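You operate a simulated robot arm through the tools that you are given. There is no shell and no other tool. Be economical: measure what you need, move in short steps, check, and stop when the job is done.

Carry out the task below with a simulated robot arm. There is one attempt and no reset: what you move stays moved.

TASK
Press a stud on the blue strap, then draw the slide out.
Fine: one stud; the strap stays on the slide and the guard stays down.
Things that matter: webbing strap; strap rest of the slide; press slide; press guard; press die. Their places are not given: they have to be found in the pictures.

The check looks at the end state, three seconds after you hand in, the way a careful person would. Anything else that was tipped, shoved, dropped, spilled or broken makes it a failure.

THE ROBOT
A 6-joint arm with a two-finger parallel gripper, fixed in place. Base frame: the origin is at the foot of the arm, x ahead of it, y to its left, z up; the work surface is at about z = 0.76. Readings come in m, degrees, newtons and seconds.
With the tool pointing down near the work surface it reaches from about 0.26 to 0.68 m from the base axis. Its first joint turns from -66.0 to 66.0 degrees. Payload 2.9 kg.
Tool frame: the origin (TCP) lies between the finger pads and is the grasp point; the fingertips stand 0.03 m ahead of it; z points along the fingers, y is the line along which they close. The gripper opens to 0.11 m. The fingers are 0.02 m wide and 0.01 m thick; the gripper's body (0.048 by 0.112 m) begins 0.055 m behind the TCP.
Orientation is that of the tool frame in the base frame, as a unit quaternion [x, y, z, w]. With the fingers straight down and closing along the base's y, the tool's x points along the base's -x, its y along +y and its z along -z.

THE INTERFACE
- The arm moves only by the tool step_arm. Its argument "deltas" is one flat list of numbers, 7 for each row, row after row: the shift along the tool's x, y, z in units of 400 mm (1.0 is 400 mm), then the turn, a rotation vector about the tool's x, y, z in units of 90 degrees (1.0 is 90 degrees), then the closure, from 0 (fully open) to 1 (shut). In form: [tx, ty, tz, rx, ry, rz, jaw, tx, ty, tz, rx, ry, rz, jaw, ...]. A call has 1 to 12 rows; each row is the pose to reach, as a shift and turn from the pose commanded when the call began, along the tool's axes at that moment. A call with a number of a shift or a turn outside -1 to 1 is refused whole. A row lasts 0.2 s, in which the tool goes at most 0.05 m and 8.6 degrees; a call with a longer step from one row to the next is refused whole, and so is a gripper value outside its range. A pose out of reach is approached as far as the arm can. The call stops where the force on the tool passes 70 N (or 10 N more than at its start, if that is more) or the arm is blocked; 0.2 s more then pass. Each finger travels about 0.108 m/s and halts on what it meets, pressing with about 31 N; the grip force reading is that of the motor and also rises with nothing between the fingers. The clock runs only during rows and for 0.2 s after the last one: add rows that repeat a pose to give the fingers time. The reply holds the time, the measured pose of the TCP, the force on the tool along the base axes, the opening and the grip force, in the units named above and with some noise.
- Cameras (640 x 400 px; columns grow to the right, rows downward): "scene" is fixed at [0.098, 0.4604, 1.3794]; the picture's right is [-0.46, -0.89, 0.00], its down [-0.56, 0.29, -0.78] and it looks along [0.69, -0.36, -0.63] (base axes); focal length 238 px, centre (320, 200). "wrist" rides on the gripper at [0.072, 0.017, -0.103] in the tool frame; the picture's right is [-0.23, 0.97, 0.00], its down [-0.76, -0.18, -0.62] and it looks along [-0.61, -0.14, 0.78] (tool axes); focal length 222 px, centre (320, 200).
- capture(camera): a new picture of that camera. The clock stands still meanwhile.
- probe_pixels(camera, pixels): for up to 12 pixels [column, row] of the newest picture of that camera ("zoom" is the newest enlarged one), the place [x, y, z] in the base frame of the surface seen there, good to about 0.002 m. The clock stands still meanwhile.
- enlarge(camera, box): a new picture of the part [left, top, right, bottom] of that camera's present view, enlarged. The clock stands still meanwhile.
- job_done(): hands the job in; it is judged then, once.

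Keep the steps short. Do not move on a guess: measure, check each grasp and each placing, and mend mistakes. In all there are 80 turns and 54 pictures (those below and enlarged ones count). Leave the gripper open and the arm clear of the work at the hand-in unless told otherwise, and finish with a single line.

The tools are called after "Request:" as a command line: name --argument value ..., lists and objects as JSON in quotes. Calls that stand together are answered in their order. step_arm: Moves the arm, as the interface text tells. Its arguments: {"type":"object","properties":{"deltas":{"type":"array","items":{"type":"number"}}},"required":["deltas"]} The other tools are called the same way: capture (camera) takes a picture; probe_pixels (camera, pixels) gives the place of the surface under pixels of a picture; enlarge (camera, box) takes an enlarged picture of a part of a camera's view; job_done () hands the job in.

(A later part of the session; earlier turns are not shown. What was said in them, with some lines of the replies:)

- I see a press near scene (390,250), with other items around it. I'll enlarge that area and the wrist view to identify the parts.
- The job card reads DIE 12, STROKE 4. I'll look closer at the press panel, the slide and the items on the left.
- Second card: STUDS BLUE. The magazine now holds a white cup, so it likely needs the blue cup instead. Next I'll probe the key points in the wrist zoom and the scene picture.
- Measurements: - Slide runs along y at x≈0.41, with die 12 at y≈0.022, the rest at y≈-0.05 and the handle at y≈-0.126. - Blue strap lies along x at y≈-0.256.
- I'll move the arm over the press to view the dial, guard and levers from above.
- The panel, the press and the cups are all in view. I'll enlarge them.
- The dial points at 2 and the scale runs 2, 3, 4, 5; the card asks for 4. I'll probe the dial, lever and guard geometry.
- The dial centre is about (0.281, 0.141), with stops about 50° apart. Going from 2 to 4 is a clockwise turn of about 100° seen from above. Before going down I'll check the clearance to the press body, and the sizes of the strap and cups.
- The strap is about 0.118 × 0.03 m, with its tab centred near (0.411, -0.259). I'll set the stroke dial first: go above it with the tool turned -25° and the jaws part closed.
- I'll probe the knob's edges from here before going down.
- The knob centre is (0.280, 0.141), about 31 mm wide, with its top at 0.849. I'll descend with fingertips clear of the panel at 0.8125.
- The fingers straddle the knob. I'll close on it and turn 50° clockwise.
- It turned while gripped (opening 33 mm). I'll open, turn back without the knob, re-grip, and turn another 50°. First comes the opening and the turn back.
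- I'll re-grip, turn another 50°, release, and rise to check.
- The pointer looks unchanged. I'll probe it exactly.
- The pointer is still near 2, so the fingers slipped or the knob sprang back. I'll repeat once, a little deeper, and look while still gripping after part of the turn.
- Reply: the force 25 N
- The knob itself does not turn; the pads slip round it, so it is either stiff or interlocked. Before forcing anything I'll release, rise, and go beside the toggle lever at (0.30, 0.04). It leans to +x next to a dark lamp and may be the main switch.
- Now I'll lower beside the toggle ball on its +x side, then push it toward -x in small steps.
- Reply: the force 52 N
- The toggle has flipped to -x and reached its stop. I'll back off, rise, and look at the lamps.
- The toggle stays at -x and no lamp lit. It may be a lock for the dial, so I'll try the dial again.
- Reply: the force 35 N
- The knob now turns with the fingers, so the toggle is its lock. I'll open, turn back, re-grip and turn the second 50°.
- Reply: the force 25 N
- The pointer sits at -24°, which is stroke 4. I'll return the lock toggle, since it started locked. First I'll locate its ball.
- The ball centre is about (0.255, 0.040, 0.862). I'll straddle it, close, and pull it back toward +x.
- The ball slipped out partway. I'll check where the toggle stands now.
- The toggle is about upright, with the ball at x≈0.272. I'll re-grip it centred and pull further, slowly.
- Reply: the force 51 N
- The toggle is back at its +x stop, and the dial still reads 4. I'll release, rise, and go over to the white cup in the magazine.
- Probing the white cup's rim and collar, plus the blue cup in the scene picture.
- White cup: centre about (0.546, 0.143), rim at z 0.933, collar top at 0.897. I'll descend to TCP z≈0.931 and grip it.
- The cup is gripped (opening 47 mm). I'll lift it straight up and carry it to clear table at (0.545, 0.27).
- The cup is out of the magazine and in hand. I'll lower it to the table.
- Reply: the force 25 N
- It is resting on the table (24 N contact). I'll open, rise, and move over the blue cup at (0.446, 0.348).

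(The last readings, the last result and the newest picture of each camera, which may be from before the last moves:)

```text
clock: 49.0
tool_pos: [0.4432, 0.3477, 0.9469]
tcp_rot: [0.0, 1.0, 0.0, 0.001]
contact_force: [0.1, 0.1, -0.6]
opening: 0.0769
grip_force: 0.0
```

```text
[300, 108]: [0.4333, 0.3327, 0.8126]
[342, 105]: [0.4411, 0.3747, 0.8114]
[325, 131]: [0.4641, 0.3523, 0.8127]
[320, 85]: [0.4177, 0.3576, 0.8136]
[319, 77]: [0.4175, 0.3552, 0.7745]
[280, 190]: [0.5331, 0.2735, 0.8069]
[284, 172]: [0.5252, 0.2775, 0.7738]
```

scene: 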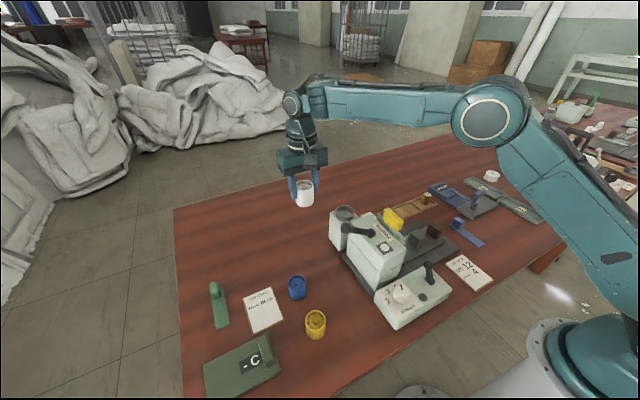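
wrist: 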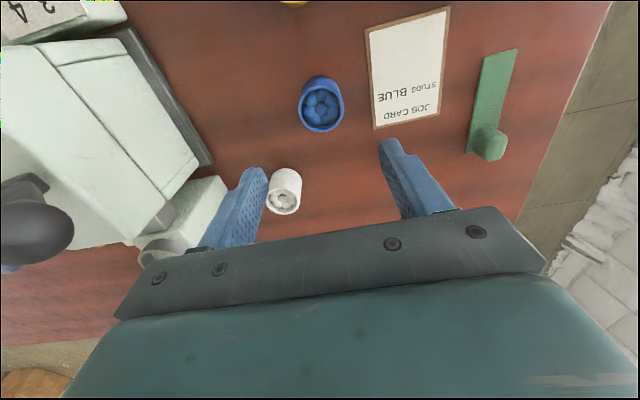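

Blue cup centre is (0.441, 0.354), rim at z 0.8127. I'll descend and grip it.

Request:
step_arm --deltas '[0.009, 0.014, 0.1, 0, 0, 0, 0.3, 0.009, 0.014, 0.2, 0, 0, 0, 0.3, 0.009, 0.014, 0.3, 0, 0, 0, 0.3, 0.009, 0.014, 0.345, 0, 0, 0, 0.3, 0.009, 0.014, 0.345, 0, 0, 0, 1, 0.009, 0.014, 0.345, 0, 0, 0, 1, 0.009, 0.014, 0.345, 0, 0, 0, 1]'

```text
clock: 50.6
tool_pos: [0.44, 0.3541, 0.8091]
tcp_rot: [0.0, 1.0, 0.0, 0.0]
contact_force: [-0.4, -0.5, 0.4]
opening: 0.0468
grip_force: 31.0
```

The blue cup is gripped. I'll lift it and carry it out in x, then in y to over the magazine.

Request:
step_arm --deltas '[0, 0, -0.03, 0, 0, 0, 1, 0, 0, -0.1, 0, 0, 0, 1, 0, 0, -0.2, 0, 0, 0, 1, 0, 0, -0.3, 0, 0, 0, 1, 0, 0, -0.4, 0, 0, 0, 1, 0, 0, -0.5, 0, 0, 0, 1, 0, 0, -0.55, 0, 0, 0, 1, -0.04, 0, -0.57, 0, 0, 0, 1, -0.12, 0, -0.57, 0, 0, 0, 1, -0.2, 0, -0.57, 0, 0, 0, 1, -0.25, 0, -0.57, 0, 0, 0, 1, -0.2625, 0, -0.57, 0, 0, 0, 1]'

Request:
step_arm --deltas '[0, -0.03, 0, 0, 0, 0, 1, 0, -0.09, 0, 0, 0, 0, 1, 0, -0.16, 0, 0, 0, 0, 1, 0, -0.24, 0, 0, 0, 0, 1, 0, -0.32, 0, 0, 0, 0, 1, 0, -0.4, 0, 0, 0, 0, 1, 0, -0.47, 0, 0, 0, 0, 1, 0, -0.51, 0, 0, 0, 0, 1, 0, -0.53, 0, 0, 0, 0, 1, 0, -0.53, 0, 0, 0, 0, 1]'

Request:
capture --camera "wrist"

```text
clock: 53.2
tool_pos: [0.5471, 0.3549, 1.0368]
tcp_rot: [0.0, 1.0, 0.0, -0.001]
contact_force: [0.0, -0.5, -1.1]
opening: 0.0469
grip_force: 31.7
```

```text
clock: 55.4
tool_pos: [0.5476, 0.1435, 1.0361]
tcp_rot: [0.0, 1.0, 0.0, 0.0]
contact_force: [-0.9, 1.1, -0.8]
opening: 0.0471
grip_force: 30.8
```

```text
17 pictures are left
```

wrist: 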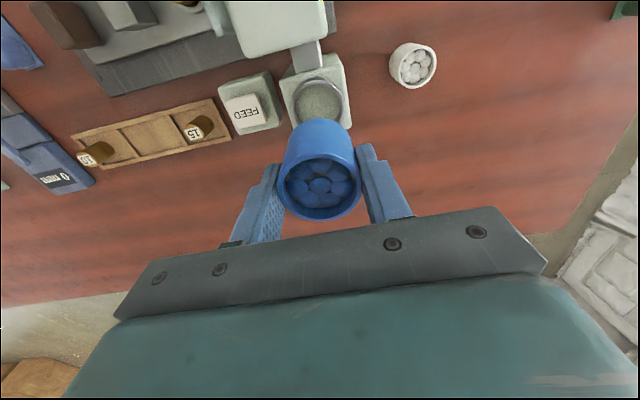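

Probing the empty socket and the held cup's rim for alignment.

Request:
probe_pixels --camera "wrist" --pixels '[[295, 104], [342, 100], [318, 82], [318, 100], [318, 108], [280, 190], [359, 185], [322, 219], [318, 157]]'

```text
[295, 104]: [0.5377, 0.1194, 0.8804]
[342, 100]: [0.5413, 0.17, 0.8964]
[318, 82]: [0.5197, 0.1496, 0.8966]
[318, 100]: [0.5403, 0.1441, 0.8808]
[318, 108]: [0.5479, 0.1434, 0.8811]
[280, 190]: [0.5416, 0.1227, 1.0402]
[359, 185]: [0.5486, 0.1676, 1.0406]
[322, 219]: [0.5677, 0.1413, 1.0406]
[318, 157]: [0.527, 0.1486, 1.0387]
```

Cup and socket line up within 2 mm. I'll lower it into the socket (floor at 0.881, so TCP ≈0.929).

Request:
step_arm --deltas '[0.004, 0, 0.06, 0, 0, 0, 1, 0.004, 0, 0.14, 0, 0, 0, 1, 0.004, 0, 0.2, 0, 0, 0, 1, 0.004, 0, 0.235, 0, 0, 0, 1, 0.004, 0, 0.255, 0, 0, 0, 1, 0.004, 0, 0.266, 0, 0, 0, 1, 0.004, 0, 0.27, 0, 0, 0, 1, 0.004, 0, 0.27, 0, 0, 0, 1]'

```text
clock: 57.2
tool_pos: [0.5448, 0.1412, 0.9278]
tcp_rot: [0.0, 1.0, 0.0, 0.0]
contact_force: [-2.2, -1.0, 4.8]
opening: 0.047
grip_force: 31.1
```

Seated (TCP 0.928, light contact). I'll release and rise, then go over the blue strap's tab.

Request:
step_arm --deltas '[0, 0, 0, 0, 0, 0, 0.3, 0, 0, 0, 0, 0, 0, 0.3, 0, 0, -0.1, 0, 0, 0, 0.3, 0, 0, -0.2, 0, 0, 0, 0.3, 0, 0, -0.3, 0, 0, 0, 0.3, 0, 0, -0.3, 0, 0, 0, 0.3]'

Request:
step_arm --deltas '[0.037, -0.11, 0, 0, 0, 0, 0.4, 0.074, -0.22, 0, 0, 0, 0, 0.4, 0.111, -0.33, 0, 0, 0, 0, 0.4, 0.148, -0.44, 0, 0, 0, 0, 0.4, 0.185, -0.55, 0, 0, 0, 0, 0.4, 0.222, -0.66, 0, 0, 0, 0, 0.4, 0.259, -0.77, 0, 0, 0, 0, 0.4, 0.296, -0.88, 0.1, 0, 0, 0, 0.4, 0.335, -0.99, 0.2, 0, 0, 0, 0.4, 0.335, -0.998, 0.3, 0, 0, 0, 0.4, 0.335, -0.998, 0.3, 0, 0, 0, 0.4]'

Request:
capture --camera "wrist"

Request:
capture --camera "scene"

```text
clock: 58.6
tool_pos: [0.5453, 0.1424, 1.0494]
tcp_rot: [0.0, 1.0, 0.0, 0.0]
contact_force: [-0.7, 0.1, 0.6]
opening: 0.0771
grip_force: 0.0
```

```text
refused: row 8 steps farther than a row can; nothing moved
```

```text
16 pictures are left
```

wrist: 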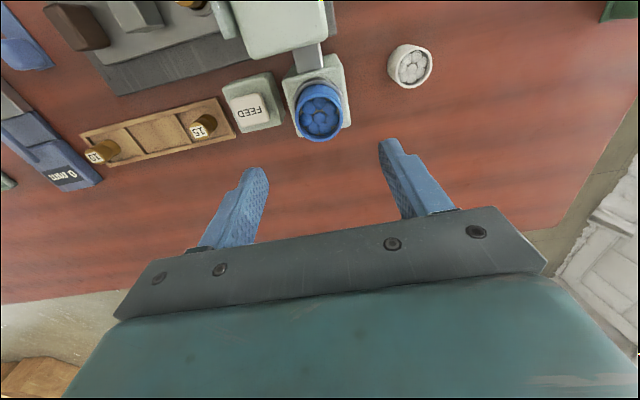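

```text
15 pictures are left
```

scene: 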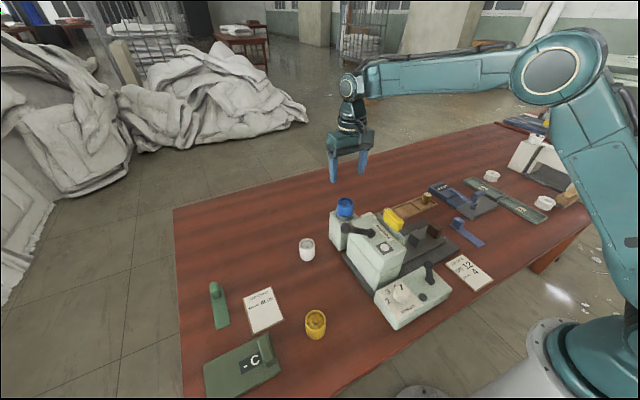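

The blue cup sits in the magazine and the white cup stands on the table. The move row was too long and was refused, so I'll redo it in shorter steps.

Request:
step_arm --deltas '[0.037, -0.11, 0, 0, 0, 0, 0.4, 0.074, -0.22, 0, 0, 0, 0, 0.4, 0.111, -0.33, 0, 0, 0, 0, 0.4, 0.148, -0.44, 0, 0, 0, 0, 0.4, 0.185, -0.55, 0, 0, 0, 0, 0.4, 0.222, -0.66, 0, 0, 0, 0, 0.4, 0.259, -0.77, 0, 0, 0, 0, 0.4, 0.296, -0.88, 0, 0, 0, 0, 0.4, 0.335, -0.985, 0, 0, 0, 0, 0.4, 0.335, -0.998, 0.1, 0, 0, 0, 0.4, 0.335, -0.998, 0.2, 0, 0, 0, 0.4, 0.335, -0.998, 0.3, 0, 0, 0, 0.4]'

Request:
capture --camera "wrist"

```text
clock: 61.2
tool_pos: [0.4112, -0.257, 0.9269]
tcp_rot: [0.0, 1.0, 0.0, -0.001]
contact_force: [-0.6, -0.2, 0.5]
opening: 0.0661
grip_force: 0.1
```

```text
14 pictures are left
```

wrist: 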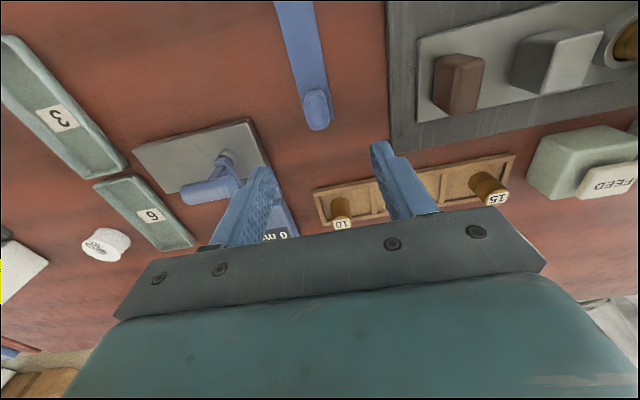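

Probing the tab's faces and the rest block.

Request:
probe_pixels --camera "wrist" --pixels '[[317, 105], [307, 112], [329, 110], [319, 124], [315, 92], [299, 80], [326, 78], [320, 131], [540, 36], [602, 34], [566, 60], [530, 68]]'

```text
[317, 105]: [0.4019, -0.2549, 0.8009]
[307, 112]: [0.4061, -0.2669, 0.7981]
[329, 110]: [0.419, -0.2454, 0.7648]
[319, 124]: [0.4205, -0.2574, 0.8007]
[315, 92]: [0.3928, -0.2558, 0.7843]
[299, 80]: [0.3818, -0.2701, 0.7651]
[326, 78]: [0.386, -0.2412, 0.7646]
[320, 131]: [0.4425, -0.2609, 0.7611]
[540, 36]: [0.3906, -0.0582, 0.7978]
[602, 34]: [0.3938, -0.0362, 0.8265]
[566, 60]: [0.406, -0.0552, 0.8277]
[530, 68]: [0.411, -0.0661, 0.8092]
```

The tab is 22 mm wide, centred at (0.409, -0.2565), with its top at 0.801. I'll descend, grip, and lift.

Request:
step_arm --deltas '[0.005, 0, 0.1, 0, 0, 0, 0.4, 0.005, 0, 0.2, 0, 0, 0, 0.4, 0.005, 0, 0.3, 0, 0, 0, 0.4, 0.005, 0, 0.317, 0, 0, 0, 0.4, 0.005, 0, 0.317, 0, 0, 0, 1, 0.005, 0, 0.317, 0, 0, 0, 1, 0.005, 0, 0.317, 0, 0, 0, 1, 0.005, 0, 0.317, 0, 0, 0, 1]'

Request:
step_arm --deltas '[0, 0, -0.05, 0, 0, 0, 1, 0, 0, -0.15, 0, 0, 0, 1, 0, 0, -0.25, 0, 0, 0, 1, 0, 0, -0.3, 0, 0, 0.09, 1, 0, 0, -0.3, 0, 0, 0.18, 1, 0, 0, -0.3, 0, 0, 0.27, 1, 0, 0, -0.3, 0, 0, 0.36, 1, 0, 0, -0.3, 0, 0, 0.45, 1, 0, 0, -0.3, 0, 0, 0.54, 1, 0, 0, -0.3, 0, 0, 0.63, 1, 0, 0, -0.3, 0, 0, 0.72, 1]'

```text
clock: 63.0
tool_pos: [0.4093, -0.2575, 0.8041]
tcp_rot: [0.0, 1.0, 0.001, 0.0]
contact_force: [0.0, -0.2, 0.3]
opening: 0.0228
grip_force: 30.5
```

```text
clock: 65.4
tool_pos: [0.4088, -0.2586, 0.9219]
tcp_rot: [0.537, 0.843, 0.0, 0.001]
contact_force: [-1.2, 0.3, -0.3]
opening: 0.0229
grip_force: 31.0
```

The strap is held and turned 65°. I'll finish the turn to 90° and carry it above the rest at (0.4095, -0.0505).

Request:
step_arm --deltas '[0, 0, 0, 0, 0, 0.09, 1, 0, 0, 0, 0, 0, 0.18, 1, 0, 0, 0, 0, 0, 0.28, 1, 0.1, 0.047, 0, 0, 0, 0.28, 1, 0.2, 0.093, 0, 0, 0, 0.28, 1, 0.3, 0.14, 0, 0, 0, 0.28, 1, 0.4, 0.187, 0, 0, 0, 0.28, 1, 0.468, 0.218, 0, 0, 0, 0.28, 1, 0.468, 0.218, 0, 0, 0, 0.28, 1]'

Request:
enlarge --camera "scene" --box '[350, 160, 480, 290]'

```text
refused: row 3 steps farther than a row can; nothing moved
```

```text
3.08 times, centred on (415, 225) of scene
```

zoom: 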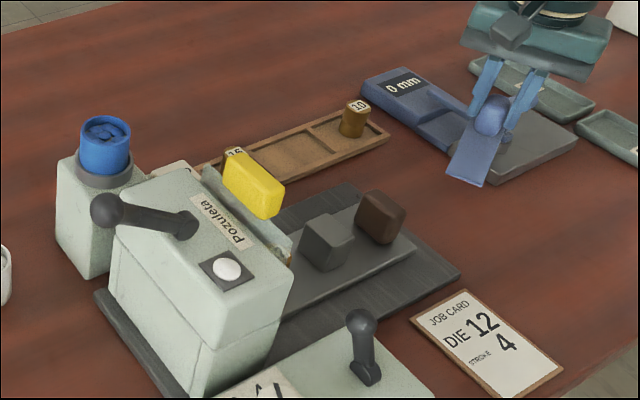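

One row turned too far and was refused. I'll redo it with smaller turn steps.

Request:
step_arm --deltas '[0, 0, 0, 0, 0, 0.07, 1, 0, 0, 0, 0, 0, 0.14, 1, 0, 0, 0, 0, 0, 0.21, 1, 0.05, 0.023, 0, 0, 0, 0.28, 1, 0.15, 0.07, 0, 0, 0, 0.28, 1, 0.25, 0.117, 0, 0, 0, 0.28, 1, 0.35, 0.163, 0, 0, 0, 0.28, 1, 0.44, 0.205, 0, 0, 0, 0.28, 1, 0.468, 0.218, 0, 0, 0, 0.28, 1, 0.468, 0.218, 0, 0, 0, 0.28, 1]'

Request:
enlarge --camera "scene" --box '[350, 160, 480, 290]'

```text
clock: 67.6
tool_pos: [0.4065, -0.0519, 0.9224]
tcp_rot: [0.707, 0.707, 0.0, 0.0]
contact_force: [-0.5, -0.1, -0.2]
opening: 0.0231
grip_force: 30.9
```

```text
3.08 times, centred on (415, 225) of scene
```

zoom: 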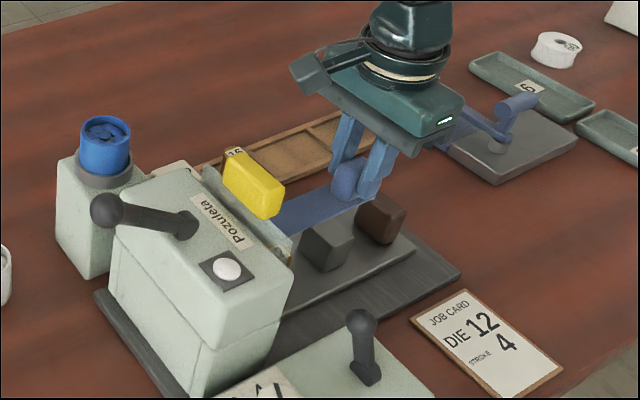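

The strap is over the slide, tab above the rest and free end toward the die. Tool x is now +y and tool y is +x. I'll lower it gently onto the rest.

Request:
step_arm --deltas '[0, 0.003, 0.06, 0, 0, 0, 1, 0, 0.003, 0.11, 0, 0, 0, 1, 0, 0.003, 0.13, 0, 0, 0, 1, 0, 0.003, 0.137, 0, 0, 0, 1, 0, 0.003, 0.137, 0, 0, 0, 1]'

```text
clock: 68.8
tool_pos: [0.4098, -0.0508, 0.8682]
tcp_rot: [0.707, 0.707, 0.002, 0.001]
contact_force: [-11.2, 1.9, 42.2]
opening: 0.0232
grip_force: 31.4
```

Contact at z 0.868 as expected. I'll ease off slightly, open, rise and check.

Request:
step_arm --deltas '[0, 0, -0.003, 0, 0, 0, 1, 0, 0, -0.003, 0, 0, 0, 0.4, 0, 0, -0.003, 0, 0, 0, 0.4, 0, 0, -0.1, 0, 0, 0, 0.4, 0, 0, -0.2, 0, 0, 0, 0.4, -0.1, 0, -0.3, 0, 0, 0, 0.4, -0.2, 0, -0.3, 0, 0, 0, 0.4, -0.3, 0, -0.3, 0, 0, 0, 0.4, -0.3, 0, -0.3, 0, 0, 0, 0.4]'

Request:
enlarge --camera "scene" --box '[360, 180, 460, 280]'

```text
refused: row 6 steps farther than a row can; nothing moved
```

```text
4.00 times, centred on (410, 230) of scene
```

zoom: 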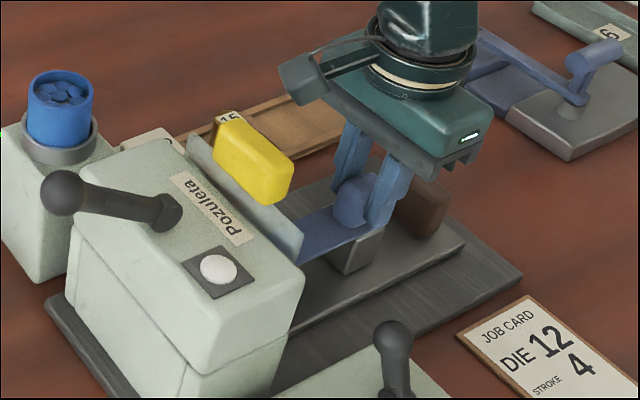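

The strap looks right, but the move was refused for row length. I'll redo it with smaller rows: release, rise, and move back over the slide handle while turning so the camera will face away from the press.

Request:
step_arm --deltas '[0, 0, -0.003, 0, 0, 0, 1, 0, 0, -0.003, 0, 0, 0, 0.4, 0, 0, -0.003, 0, 0, 0, 0.4, 0, 0, -0.1, 0, 0, 0, 0.4, 0, 0, -0.2, 0, 0, 0, 0.4, 0, 0, -0.28, 0, 0, -0.09, 0.4, -0.06, 0, -0.3, 0, 0, -0.18, 0.4, -0.12, 0, -0.3, 0, 0, -0.27, 0.4, -0.189, 0, -0.3, 0, 0, -0.36, 0.4, -0.189, 0, -0.3, 0, 0, -0.45, 0.4, -0.189, 0, -0.3, 0, 0, -0.54, 0.4, -0.189, 0, -0.3, 0, 0, -0.63, 0.4]'

```text
clock: 71.4
tool_pos: [0.4098, -0.1273, 0.9867]
tcp_rot: [0.285, 0.958, 0.001, -0.001]
contact_force: [-0.1, -0.7, -0.3]
opening: 0.066
grip_force: 0.0
```

Request:
step_arm --deltas '[0, 0, 0, 0, 0, -0.09, 0.4, 0, 0, 0, 0, 0, -0.18, 0.4, 0, 0, 0, 0, 0, -0.27, 0.4, 0, 0, 0, 0, 0, -0.36, 0.4, 0, 0, 0, 0, 0, -0.45, 0.4, 0, 0, 0, 0, 0, -0.54, 0.4, 0, 0, 0, 0, 0, -0.63, 0.4, 0, 0, 0, 0, 0, -0.72, 0.4, 0, 0, 0, 0, 0, -0.81, 0.4, 0, 0, 0, 0, 0, -0.9, 0.4, 0, 0, 0, 0, 0, -0.97, 0.4]'

Request:
step_arm --deltas '[0, 0, 0, 0, 0, -0.08, 0.4, 0, 0, 0, 0, 0, -0.16, 0.4, 0, 0, 0, 0, 0, -0.24, 0.4, 0, 0, 0, 0, 0, -0.32, 0.4, 0, 0, 0, 0, 0, -0.4, 0.4, 0, 0, 0, 0, 0, -0.4, 0.4]'

Request:
enlarge --camera "scene" --box '[360, 180, 460, 280]'

```text
clock: 73.8
tool_pos: [0.41, -0.1274, 0.9863]
tcp_rot: [-0.455, 0.89, 0.0, 0.0]
contact_force: [0.2, 0.5, -0.5]
opening: 0.0659
grip_force: 0.0
```

```text
clock: 75.2
tool_pos: [0.4086, -0.1262, 0.9868]
tcp_rot: [0.708, -0.707, 0.0, 0.0]
contact_force: [-0.4, 0.0, -0.6]
opening: 0.0659
grip_force: 0.0
```

```text
4.00 times, centred on (410, 230) of scene
```

zoom: 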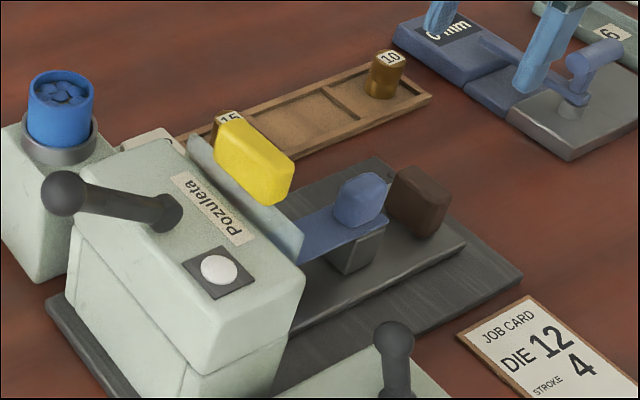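

The strap rests properly. Probing the strap, handle and guard pane.

Request:
probe_pixels --camera "zoom" --pixels '[[365, 190], [335, 238], [383, 222], [300, 225], [310, 258], [420, 178], [445, 200], [425, 235], [300, 250], [260, 225], [195, 150], [255, 165]]'

```text
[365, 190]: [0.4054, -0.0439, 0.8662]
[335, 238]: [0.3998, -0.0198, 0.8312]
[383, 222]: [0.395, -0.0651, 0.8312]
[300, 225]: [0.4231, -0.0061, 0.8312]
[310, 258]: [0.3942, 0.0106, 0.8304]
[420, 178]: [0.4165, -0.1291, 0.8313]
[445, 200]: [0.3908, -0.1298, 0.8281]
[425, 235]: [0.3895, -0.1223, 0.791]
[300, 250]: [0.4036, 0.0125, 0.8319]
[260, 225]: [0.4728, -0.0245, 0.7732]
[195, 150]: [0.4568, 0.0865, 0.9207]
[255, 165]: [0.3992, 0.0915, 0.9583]
```

I'll descend onto the handle, grip it across x, and push the slide in slowly. Tool -x is now +y.

Request:
step_arm --deltas '[0, 0, 0.1, 0, 0, 0, 0.4, 0, 0, 0.2, 0, 0, 0, 0.4, 0, 0, 0.3, 0, 0, 0, 0.4, 0, 0, 0.38, 0, 0, 0, 0.4, 0, 0, 0.416, 0, 0, 0, 0.4, 0, 0, 0.416, 0, 0, 0, 1, 0, 0, 0.416, 0, 0, 0, 1, 0, 0, 0.416, 0, 0, 0, 1]'

Request:
step_arm --deltas '[-0.02, 0, 0, 0, 0, 0, 1, -0.05, 0, 0, 0, 0, 0, 1, -0.08, 0, 0, 0, 0, 0, 1, -0.11, 0, 0, 0, 0, 0, 1, -0.14, 0, 0, 0, 0, 0, 1, -0.17, 0, 0, 0, 0, 0, 1, -0.17, 0, 0, 0, 0, 0, 1]'

Request:
enlarge --camera "scene" --box '[360, 180, 460, 280]'

```text
clock: 77.0
tool_pos: [0.4108, -0.1288, 0.821]
tcp_rot: [0.707, -0.707, 0.0, 0.0]
contact_force: [4.9, -1.6, -10.3]
opening: 0.0441
grip_force: 45.4
```

```text
clock: 78.6
tool_pos: [0.409, -0.0596, 0.8206]
tcp_rot: [-0.707, 0.707, 0.0, 0.0]
contact_force: [12.5, 1.3, -19.8]
opening: 0.0437
grip_force: 45.5
```

```text
4.00 times, centred on (410, 230) of scene
```

zoom: 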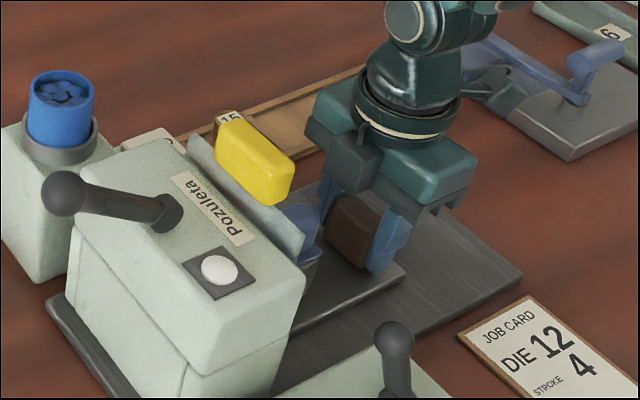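

The slide moves freely, with the strap still on it. I'll continue until it meets its stop.

Request:
step_arm --deltas '[-0.02, 0, 0, 0, 0, 0, 1, -0.04, 0, 0, 0, 0, 0, 1, -0.06, 0, 0, 0, 0, 0, 1, -0.08, 0, 0, 0, 0, 0, 1, -0.1, 0, 0, 0, 0, 0, 1, -0.12, 0, 0, 0, 0, 0, 1, -0.14, 0, 0, 0, 0, 0, 1]'

```text
clock: 80.2
tool_pos: [0.4053, -0.0, 0.819]
tcp_rot: [0.71, -0.704, -0.006, 0.003]
contact_force: [0.3, -1.0, 0.0]
opening: 0.0
grip_force: 38.0
```

The opening reads 0, so the fingers slipped off the handle when the slide stopped. I'll look before moving.

Request:
enlarge --camera "scene" --box '[360, 180, 460, 280]'

```text
4.00 times, centred on (410, 230) of scene
```

zoom: 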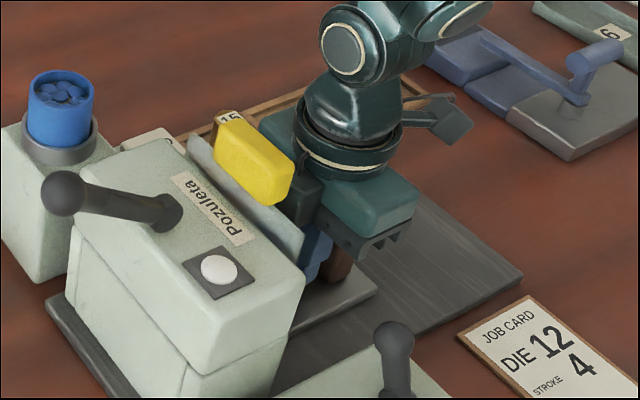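

The fingers are closed just in front of the handle with no contact force. I'll rise straight up and check.

Request:
step_arm --deltas '[0, 0, -0.08, 0, 0, 0, 1, 0, 0, -0.18, 0, 0, 0, 1, 0, 0, -0.28, 0, 0, 0, 1, 0, 0, -0.38, 0, 0, 0, 1, 0.1, 0, -0.43, 0, 0, 0, 0.8, 0.2, 0, -0.48, 0, 0, 0, 0.6, 0.3, 0, -0.48, 0, 0, 0, 0.5, 0.3, 0, -0.48, 0, 0, 0, 0.5]'

Request:
enlarge --camera "scene" --box '[360, 190, 450, 270]'

```text
clock: 82.0
tool_pos: [0.4086, -0.1247, 1.0135]
tcp_rot: [-0.707, 0.707, 0.0, 0.0]
contact_force: [-0.3, 1.1, -0.4]
opening: 0.0548
grip_force: 0.0
```

```text
5.00 times, centred on (405, 230) of scene
```

zoom: 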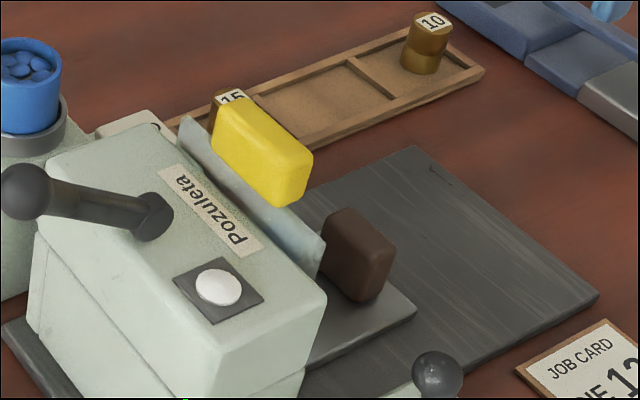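

Request:
probe_pixels --camera "zoom" --pixels '[[365, 225], [415, 310], [345, 260], [262, 140], [225, 105], [305, 165], [285, 200], [295, 175], [240, 150], [322, 250]]'

```text
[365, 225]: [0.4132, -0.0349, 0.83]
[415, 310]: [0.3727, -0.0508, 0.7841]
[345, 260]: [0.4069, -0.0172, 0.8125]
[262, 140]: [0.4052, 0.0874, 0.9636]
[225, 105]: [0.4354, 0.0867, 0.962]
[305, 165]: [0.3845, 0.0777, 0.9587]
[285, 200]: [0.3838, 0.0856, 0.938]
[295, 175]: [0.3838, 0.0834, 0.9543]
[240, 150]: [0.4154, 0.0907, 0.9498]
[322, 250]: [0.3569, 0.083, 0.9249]
```

The slide has moved in about 98 mm. I'll confirm it is home by pushing the back of the handle with closed fingers.

Request:
step_arm --deltas '[-0.05, 0, 0.1, 0, 0, 0, 1, -0.08, 0, 0.2, 0, 0, 0, 1, -0.08, 0, 0.3, 0, 0, 0, 1, -0.08, 0, 0.4, 0, 0, 0, 1, -0.08, 0, 0.482, 0, 0, 0, 1, -0.1, 0, 0.482, 0, 0, 0, 1, -0.14, 0, 0.482, 0, 0, 0, 1, -0.16, 0, 0.482, 0, 0, 0, 1, -0.18, 0, 0.482, 0, 0, 0, 1, -0.19, 0, 0.482, 0, 0, 0, 1, -0.195, 0, 0.482, 0, 0, 0, 1]'

```text
clock: 84.4
tool_pos: [0.4101, -0.0533, 0.8199]
tcp_rot: [-0.702, 0.712, -0.007, -0.006]
contact_force: [8.0, -48.3, -12.4]
opening: 0.0001
grip_force: 30.7
```

It is home: 48 N resistance at the same place. Next, the guard: I'll back off, rise, and position closed fingertips above the yellow guard handle at (0.41, 0.08, top 0.964).

Request:
step_arm --deltas '[0.05, 0, 0, 0, 0, 0, 1, 0.05, 0, -0.12, 0, 0, 0, 1, 0.05, 0, -0.24, 0, 0, 0, 1, 0.05, 0, -0.36, 0, 0, 0, 1, 0.05, 0, -0.45, 0, 0, 0, 1, 0, 0, -0.525, 0, 0, 0, 1, -0.1, 0, -0.525, 0, 0, 0, 1, -0.2, 0, -0.525, 0, 0, 0, 1, -0.3, 0, -0.525, 0, 0, 0, 1, -0.317, 0, -0.525, 0, 0, 0, 1, -0.317, 0, -0.46, 0, 0, 0, 1, -0.317, 0, -0.46, 0, 0, 0, 1]'

```text
clock: 87.0
tool_pos: [0.4111, 0.0807, 1.0052]
tcp_rot: [-0.707, 0.707, -0.001, 0.0]
contact_force: [0.2, -0.4, -0.4]
opening: 0.0
grip_force: 30.8
```

Tips are at about 0.975. I'll push down slowly.

Request:
step_arm --deltas '[0, 0, 0.025, 0, 0, 0, 1, 0, 0, 0.05, 0, 0, 0, 1, 0, 0, 0.075, 0, 0, 0, 1, 0, 0, 0.1, 0, 0, 0, 1, 0, 0, 0.125, 0, 0, 0, 1, 0, 0, 0.15, 0, 0, 0, 1, 0, 0, 0.175, 0, 0, 0, 1, 0, 0, 0.2, 0, 0, 0, 1]'

Request:
enlarge --camera "scene" --box '[340, 180, 450, 280]'

```text
clock: 87.7
tool_pos: [0.4102, 0.0811, 0.9917]
tcp_rot: [-0.707, 0.707, -0.003, 0.003]
contact_force: [-11.0, -2.5, 15.1]
opening: 0.0002
grip_force: 31.0
stopped in row 3: the force on the tool passed its limit (the readings are from after the stop); the commanded pose is now the measured one
```

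```text
4.00 times, centred on (395, 230) of scene
```

zoom: 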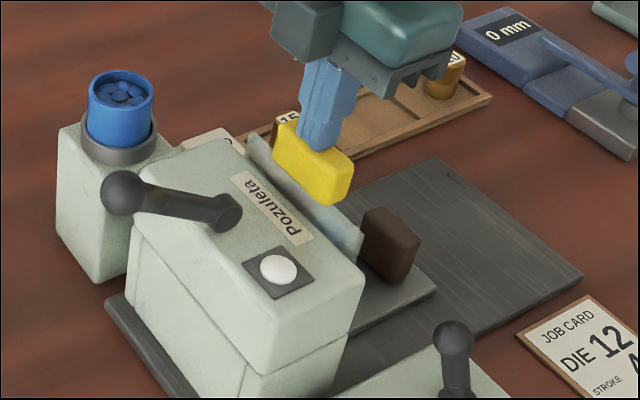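

The push stopped at first contact by force, and the guard did not move. The 1 cm steps may be too abrupt, so I'll retry at 2 mm per row.

Request:
step_arm --deltas '[0, 0, 0.003, 0, 0, 0, 1, 0, 0, 0.006, 0, 0, 0, 1, 0, 0, 0.009, 0, 0, 0, 1, 0, 0, 0.012, 0, 0, 0, 1, 0, 0, 0.016, 0, 0, 0, 1, 0, 0, 0.02, 0, 0, 0, 1, 0, 0, 0.024, 0, 0, 0, 1, 0, 0, 0.028, 0, 0, 0, 1, 0, 0, 0.032, 0, 0, 0, 1, 0, 0, 0.036, 0, 0, 0, 1]'

```text
clock: 88.5
tool_pos: [0.4115, 0.0798, 0.9929]
tcp_rot: [0.707, -0.707, 0.002, -0.004]
contact_force: [-9.2, -1.9, 13.8]
opening: 0.0001
grip_force: 30.6
stopped in row 4: the force on the tool passed its limit (the readings are from after the stop); the commanded pose is now the measured one
```

The guard won't go down under 70 N, so it may already be down. I'll back away and tilt the tool so the wrist camera sees the press front.

Request:
step_arm --deltas '[0.03, 0, -0.05, 0, 0, 0, 0.8, 0.13, 0, -0.07, 0, -0.08, 0, 0.5, 0.23, 0, -0.07, 0, -0.16, 0, 0.2, 0.33, 0, -0.07, 0, -0.24, 0, 0, 0.43, 0, -0.07, 0, -0.32, 0, 0, 0.45, 0, -0.07, 0, -0.333, 0, 0, 0.45, 0, -0.07, 0, -0.333, 0, 0]'

Request:
capture --camera "wrist"

```text
clock: 90.1
tool_pos: [0.4113, -0.0998, 1.0171]
tcp_rot: [0.684, -0.681, -0.181, -0.186]
contact_force: [-0.1, -0.8, -0.6]
opening: 0.1101
grip_force: 0.1
```

```text
5 pictures are left
```

wrist: 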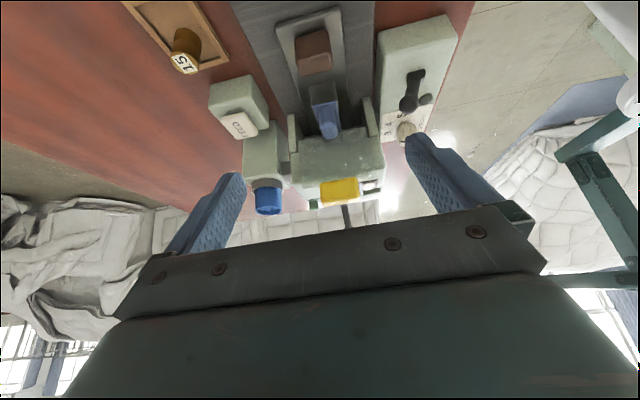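

Request:
enlarge --camera "wrist" --box '[260, 60, 410, 215]'

```text
2.58 times, centred on (335, 138) of wrist
```

zoom: 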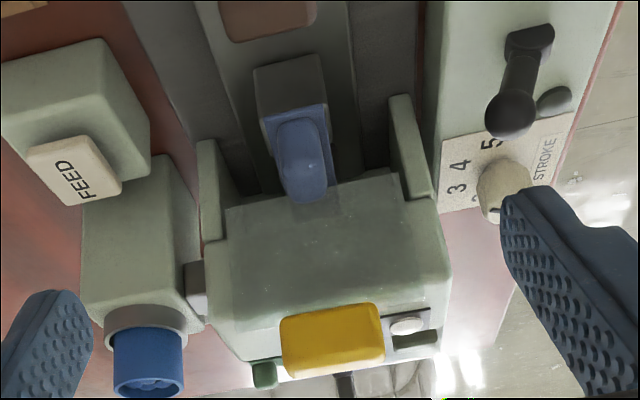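

Request:
probe_pixels --camera "zoom" --pixels '[[300, 140], [302, 175], [302, 195], [270, 95], [320, 250], [240, 215], [390, 180], [240, 240], [210, 160], [400, 110], [330, 310], [320, 345]]'

```text
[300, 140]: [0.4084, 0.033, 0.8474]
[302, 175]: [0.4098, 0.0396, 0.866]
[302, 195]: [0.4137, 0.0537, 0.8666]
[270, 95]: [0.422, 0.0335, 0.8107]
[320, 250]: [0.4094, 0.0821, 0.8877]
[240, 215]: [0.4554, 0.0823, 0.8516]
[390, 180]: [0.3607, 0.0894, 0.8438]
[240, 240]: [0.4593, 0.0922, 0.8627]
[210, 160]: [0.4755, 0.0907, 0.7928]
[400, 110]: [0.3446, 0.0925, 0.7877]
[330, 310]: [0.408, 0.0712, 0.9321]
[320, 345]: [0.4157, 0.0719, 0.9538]
```

The pane hangs at y≈0.082, with its lower edge about 0.848, just above the strap (0.831). It is at its lower stop, so the guard is already down. Next I'll straighten the tool and go over the FEED button at (0.545, 0.041, 0.831).

Request:
step_arm --deltas '[0, 0, 0, 0, 0.09, 0, 0.3, 0, 0, 0, 0, 0.18, 0, 0.6, 0, 0, 0, 0, 0.27, 0, 1, 0, 0, 0, 0, 0.333, 0, 1, 0, 0, 0, 0, 0.333, 0, 1]'

Request:
step_arm --deltas '[0, -0.1, 0, 0, 0, 0, 1, 0, -0.2, 0, 0, 0, 0, 1, 0, -0.3, 0, 0, 0, 0, 1, -0.1, -0.333, 0, 0, 0, 0, 1, -0.2, -0.333, 0, 0, 0, 0, 1, -0.3, -0.333, 0, 0, 0, 0, 1, -0.352, -0.333, 0.06, 0, 0, 0, 1, -0.352, -0.333, 0.16, 0, 0, 0, 1, -0.352, -0.333, 0.26, 0, 0, 0, 1, -0.352, -0.333, 0.34, 0, 0, 0, 1, -0.352, -0.333, 0.34, 0, 0, 0, 1]'

```text
clock: 91.3
tool_pos: [0.4109, -0.0984, 1.0179]
tcp_rot: [0.707, -0.707, 0.004, -0.005]
contact_force: [-0.3, -1.2, -0.4]
opening: 0.0
grip_force: 30.9
```

```text
clock: 93.7
tool_pos: [0.5424, 0.0419, 0.8836]
tcp_rot: [-0.707, 0.707, -0.003, 0.004]
contact_force: [0.6, -0.9, 0.3]
opening: 0.0002
grip_force: 30.4
```

Tips are 22 mm above FEED. I'll press it once, slowly, then back off.

Request:
step_arm --deltas '[0, 0, 0.03, 0, 0, 0, 1, 0, 0, 0.05, 0, 0, 0, 1, 0, 0, 0.056, 0, 0, 0, 1, 0, 0, 0.062, 0, 0, 0, 1, 0, 0, 0.068, 0, 0, 0, 1, 0, 0, 0.074, 0, 0, 0, 1, 0, 0, 0.08, 0, 0, 0, 1, 0, 0, 0.086, 0, 0, 0, 1]'

```text
clock: 95.5
tool_pos: [0.5466, 0.0428, 0.8518]
tcp_rot: [0.707, -0.707, 0.005, -0.006]
contact_force: [-5.8, -4.5, 16.5]
opening: 0.0
grip_force: 31.1
```

The button has gone down about 9 mm at 16 N. I'll push a bit more to reach its stop without releasing.

Request:
step_arm --deltas '[0, 0, 0.004, 0, 0, 0, 1, 0, 0, 0.008, 0, 0, 0, 1, 0, 0, 0.012, 0, 0, 0, 1]'

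```text
clock: 96.3
tool_pos: [0.5468, 0.0423, 0.8486]
tcp_rot: [-0.707, 0.707, -0.004, 0.006]
contact_force: [-16.5, -1.4, 42.3]
opening: 0.0
grip_force: 31.2
```

FEED is fully pressed (42 N). I'll rise and go over the lever ball at (0.407, 0.235).

Request:
step_arm --deltas '[0, 0, -0.1, 0, 0, 0, 1, 0, 0, -0.2, 0, 0, 0, 1, 0, 0, -0.3, 0, 0, 0, 1, 0, 0, -0.4, 0, 0, 0, 1, 0, 0, -0.5, 0, 0, 0, 1, 0, 0, -0.58, 0, 0, 0, 1, -0.09, 0.065, -0.58, 0, 0, 0, 1, -0.18, 0.13, -0.58, 0, 0, 0, 1, -0.27, 0.195, -0.58, 0, 0, 0, 1, -0.36, 0.26, -0.58, 0, 0, 0, 1, -0.45, 0.325, -0.58, 0, 0, 0, 1, -0.48, 0.348, -0.58, 0, 0, 0, 1]'

Request:
enlarge --camera "scene" --box '[320, 170, 460, 310]'

```text
clock: 98.9
tool_pos: [0.4045, 0.2343, 1.0761]
tcp_rot: [-0.707, 0.707, -0.003, 0.004]
contact_force: [0.4, 0.4, -0.2]
opening: 0.0
grip_force: 31.3
```

```text
2.86 times, centred on (390, 240) of scene
```

zoom: 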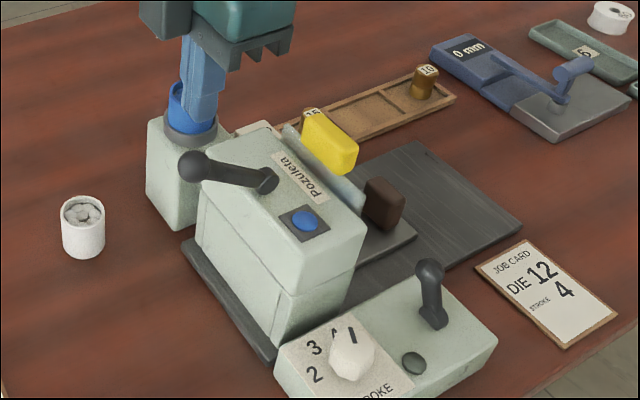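

The window on the press now shows blue: a blue stud is loaded. Next I'll press the lever ball down in small steps.

Request:
step_arm --deltas '[-0.015, 0, 0.05, 0, 0, 0, 1, -0.02, 0, 0.08, 0, 0, 0, 1, -0.02, 0, 0.1, 0, 0, 0, 1, -0.02, 0, 0.12, 0, 0, 0, 1, -0.022, 0, 0.14, 0, 0, 0, 1, -0.025, 0, 0.16, 0, 0, 0, 1, -0.027, 0, 0.18, 0, 0, 0, 1, -0.03, 0, 0.2, 0, 0, 0, 1, -0.03, 0, 0.22, 0, 0, 0, 1, -0.03, 0, 0.24, 0, 0, 0, 1]'

```text
clock: 101.1
tool_pos: [0.4055, 0.2458, 0.9796]
tcp_rot: [-0.707, 0.707, -0.003, 0.004]
contact_force: [-1.7, 2.8, 4.5]
opening: 0.0
grip_force: 30.9
```

The lever follows lightly (4.5 N). I'll continue down to its stop.

Request:
step_arm --deltas '[0, 0, 0.02, 0, 0, 0, 1, 0, 0, 0.04, 0, 0, 0, 1, 0, 0, 0.06, 0, 0, 0, 1, 0.003, 0, 0.08, 0, 0, 0, 1, 0.007, 0, 0.1, 0, 0, 0, 1, 0.012, 0, 0.12, 0, 0, 0, 1, 0.018, 0, 0.14, 0, 0, 0, 1, 0.022, 0, 0.16, 0, 0, 0, 1]'

```text
clock: 102.0
tool_pos: [0.406, 0.2472, 0.9634]
tcp_rot: [0.707, -0.707, 0.004, -0.009]
contact_force: [-12.3, -7.5, 29.1]
opening: 0.0
grip_force: 30.7
stopped in row 4: the force on the tool passed its limit (the readings are from after the stop); the commanded pose is now the measured one
```

Force limit at TCP z 0.963. I'll check with small slow steps that this is the end of the stroke.

Request:
step_arm --deltas '[0, 0, 0.004, 0, 0, 0, 1, 0, 0, 0.008, 0, 0, 0, 1, 0, 0, 0.012, 0, 0, 0, 1, 0, 0, 0.016, 0, 0, 0, 1]'

```text
clock: 102.9
tool_pos: [0.4067, 0.2474, 0.9624]
tcp_rot: [0.708, -0.706, 0.005, -0.012]
contact_force: [-12.5, -6.2, 26.9]
opening: 0.0
grip_force: 30.8
stopped in row 4: the force on the tool passed its limit (the readings are from after the stop); the commanded pose is now the measured one
```

That is the hard stop. I'll rise and let the lever go, move over toward the slide handle, and look.

Request:
step_arm --deltas '[0, 0, -0.1, 0, 0, 0, 1, 0, 0, -0.2, 0, 0, 0, 1, 0, 0, -0.3, 0, 0, 0, 1, 0.1, 0, -0.3, 0, 0, 0, 1, 0.2, 0, -0.3, 0, 0, 0, 1, 0.3, 0, -0.3, 0, 0, 0, 0.8, 0.4, 0, -0.3, 0, 0, 0, 0.6, 0.5, 0, -0.3, 0, 0, 0, 0.4, 0.6, 0, -0.3, 0, 0, 0, 0.35, 0.69, 0, -0.3, 0, 0, 0, 0.35, 0.69, 0, -0.3, 0, 0, 0, 0.35]'

Request:
enlarge --camera "scene" --box '[320, 170, 460, 310]'

```text
clock: 105.3
tool_pos: [0.407, -0.028, 1.0783]
tcp_rot: [0.707, -0.707, 0.005, -0.011]
contact_force: [-0.8, 0.2, 0.2]
opening: 0.0716
grip_force: 0.0
```

```text
2.86 times, centred on (390, 240) of scene
```

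zoom: 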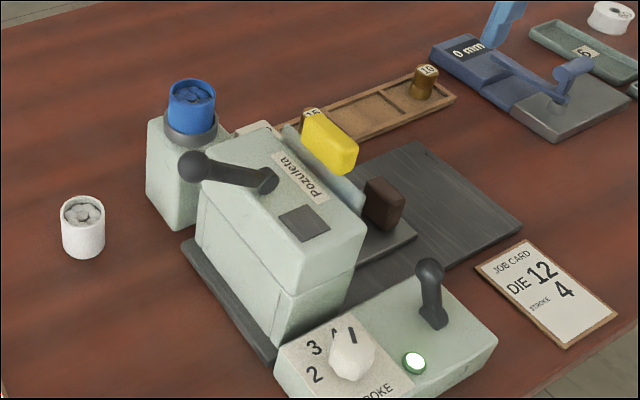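

The press fired: the green lamp is lit, the stud window is empty, the lever is back up, and the guard is still down. I'll descend onto the handle and grip it.

Request:
step_arm --deltas '[0, -0.005, 0.12, 0, 0, 0, 0.35, 0, -0.005, 0.24, 0, 0, 0, 0.35, 0, -0.005, 0.36, 0, 0, 0, 0.35, 0, -0.005, 0.48, 0, 0, 0, 0.35, 0, -0.005, 0.58, 0, 0, 0, 0.35, 0, -0.005, 0.645, 0, 0, 0, 0.35, 0, -0.005, 0.645, 0, 0, 0, 0.35, 0, -0.005, 0.645, 0, 0, 0, 1, 0, -0.005, 0.645, 0, 0, 0, 1, 0, -0.005, 0.645, 0, 0, 0, 1]'

```text
clock: 107.5
tool_pos: [0.4097, -0.0266, 0.819]
tcp_rot: [-0.707, 0.707, 0.001, 0.005]
contact_force: [-23.6, 0.5, 0.9]
opening: 0.0441
grip_force: 44.7
```

Gripped (44 mm, as before). I'll draw the slide out slowly toward -y by about 98 mm.

Request:
step_arm --deltas '[0.012, 0, 0, 0, 0, 0, 1, 0.03, 0, 0, 0, 0, 0, 1, 0.055, 0, 0, 0, 0, 0, 1, 0.08, 0, 0, 0, 0, 0, 1, 0.11, 0, 0, 0, 0, 0, 1, 0.14, 0, 0, 0, 0, 0, 1, 0.17, 0, 0, 0, 0, 0, 1, 0.2, 0, 0, 0, 0, 0, 1, 0.225, 0, 0, 0, 0, 0, 1, 0.24, 0, 0, 0, 0, 0, 1, 0.247, 0, 0, 0, 0, 0, 1, 0.247, 0, 0, 0, 0, 0, 1]'

```text
clock: 110.1
tool_pos: [0.4106, -0.1261, 0.8199]
tcp_rot: [-0.707, 0.707, -0.001, 0.007]
contact_force: [-23.7, 0.0, 25.1]
opening: 0.044
grip_force: 44.5
```

I'll open, rise clear, back away, and check.

Request:
step_arm --deltas '[0, 0, 0, 0, 0, 0, 0.3, 0, 0, 0, 0, 0, 0, 0.3, 0, 0, -0.08, 0, 0, 0, 0.3, 0, 0, -0.18, 0, 0, 0, 0.2, 0, 0, -0.28, 0, 0, 0, 0, 0, 0, -0.38, 0, 0, 0, 0, 0.08, 0, -0.45, 0, 0, 0, 0, 0.16, 0, -0.5, 0, 0, 0, 0, 0.2, 0, -0.5, 0, 0, 0, 0]'

Request:
enlarge --camera "scene" --box '[350, 180, 460, 290]'

```text
clock: 112.1
tool_pos: [0.4071, -0.2087, 1.0177]
tcp_rot: [-0.707, 0.707, -0.004, 0.011]
contact_force: [-0.3, 0.5, 0.7]
opening: 0.11
grip_force: 0.1
```

```text
3.64 times, centred on (405, 235) of scene
```

zoom: 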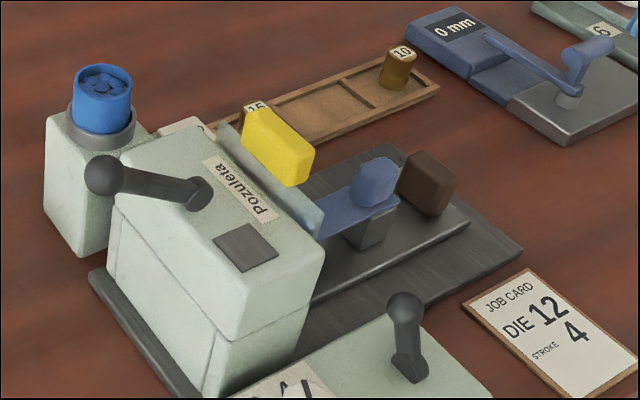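

The slide is out with the strap on it, and the guard is down. I'll raise a little and use the last picture to look at the strap's stud end.

Request:
step_arm --deltas '[0, 0, -0.1, 0, 0, 0, 0, -0.06, 0, -0.2, 0, 0, 0, 0, -0.12, 0, -0.3, 0, 0, 0, 0, -0.12, 0, -0.3, 0, 0, 0, 0]'

Request:
probe_pixels --camera "zoom" --pixels '[[430, 172], [375, 180], [330, 225], [468, 222]]'

Request:
enlarge --camera "wrist" --box '[230, 40, 430, 200]'

```text
clock: 113.1
tool_pos: [0.4073, -0.1587, 1.1385]
tcp_rot: [-0.707, 0.707, -0.005, 0.011]
contact_force: [0.6, 0.4, -0.2]
opening: 0.1099
grip_force: 0.1
```

```text
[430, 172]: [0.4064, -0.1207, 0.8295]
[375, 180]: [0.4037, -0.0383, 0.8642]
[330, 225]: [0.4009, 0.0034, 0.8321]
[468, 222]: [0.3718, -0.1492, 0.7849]
```

```text
2.50 times, centred on (330, 120) of wrist
5 turns are left
```

zoom: 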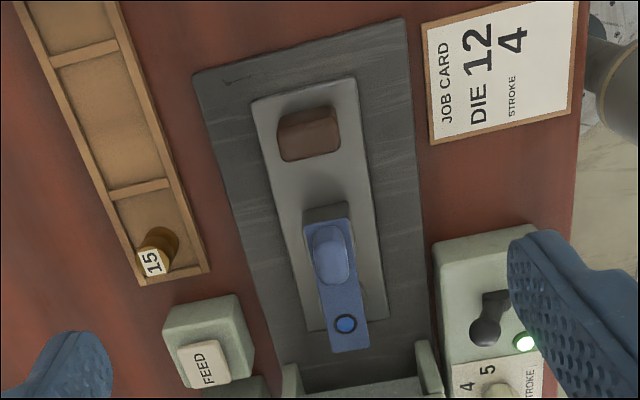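

One blue stud is pressed into the strap over the die. The slide is back at its out position (end at y -0.149), the strap is on the rest, and the guard is down. The gripper is open and clear, so I'm handing in.

Request:
job_done

```text
The job is handed in.
```

Done: one blue stud is pressed into the blue strap (die 12, stroke 4), the slide is drawn out with the strap on its rest, the guard is down, and the swapped-out white cup stands on the table.
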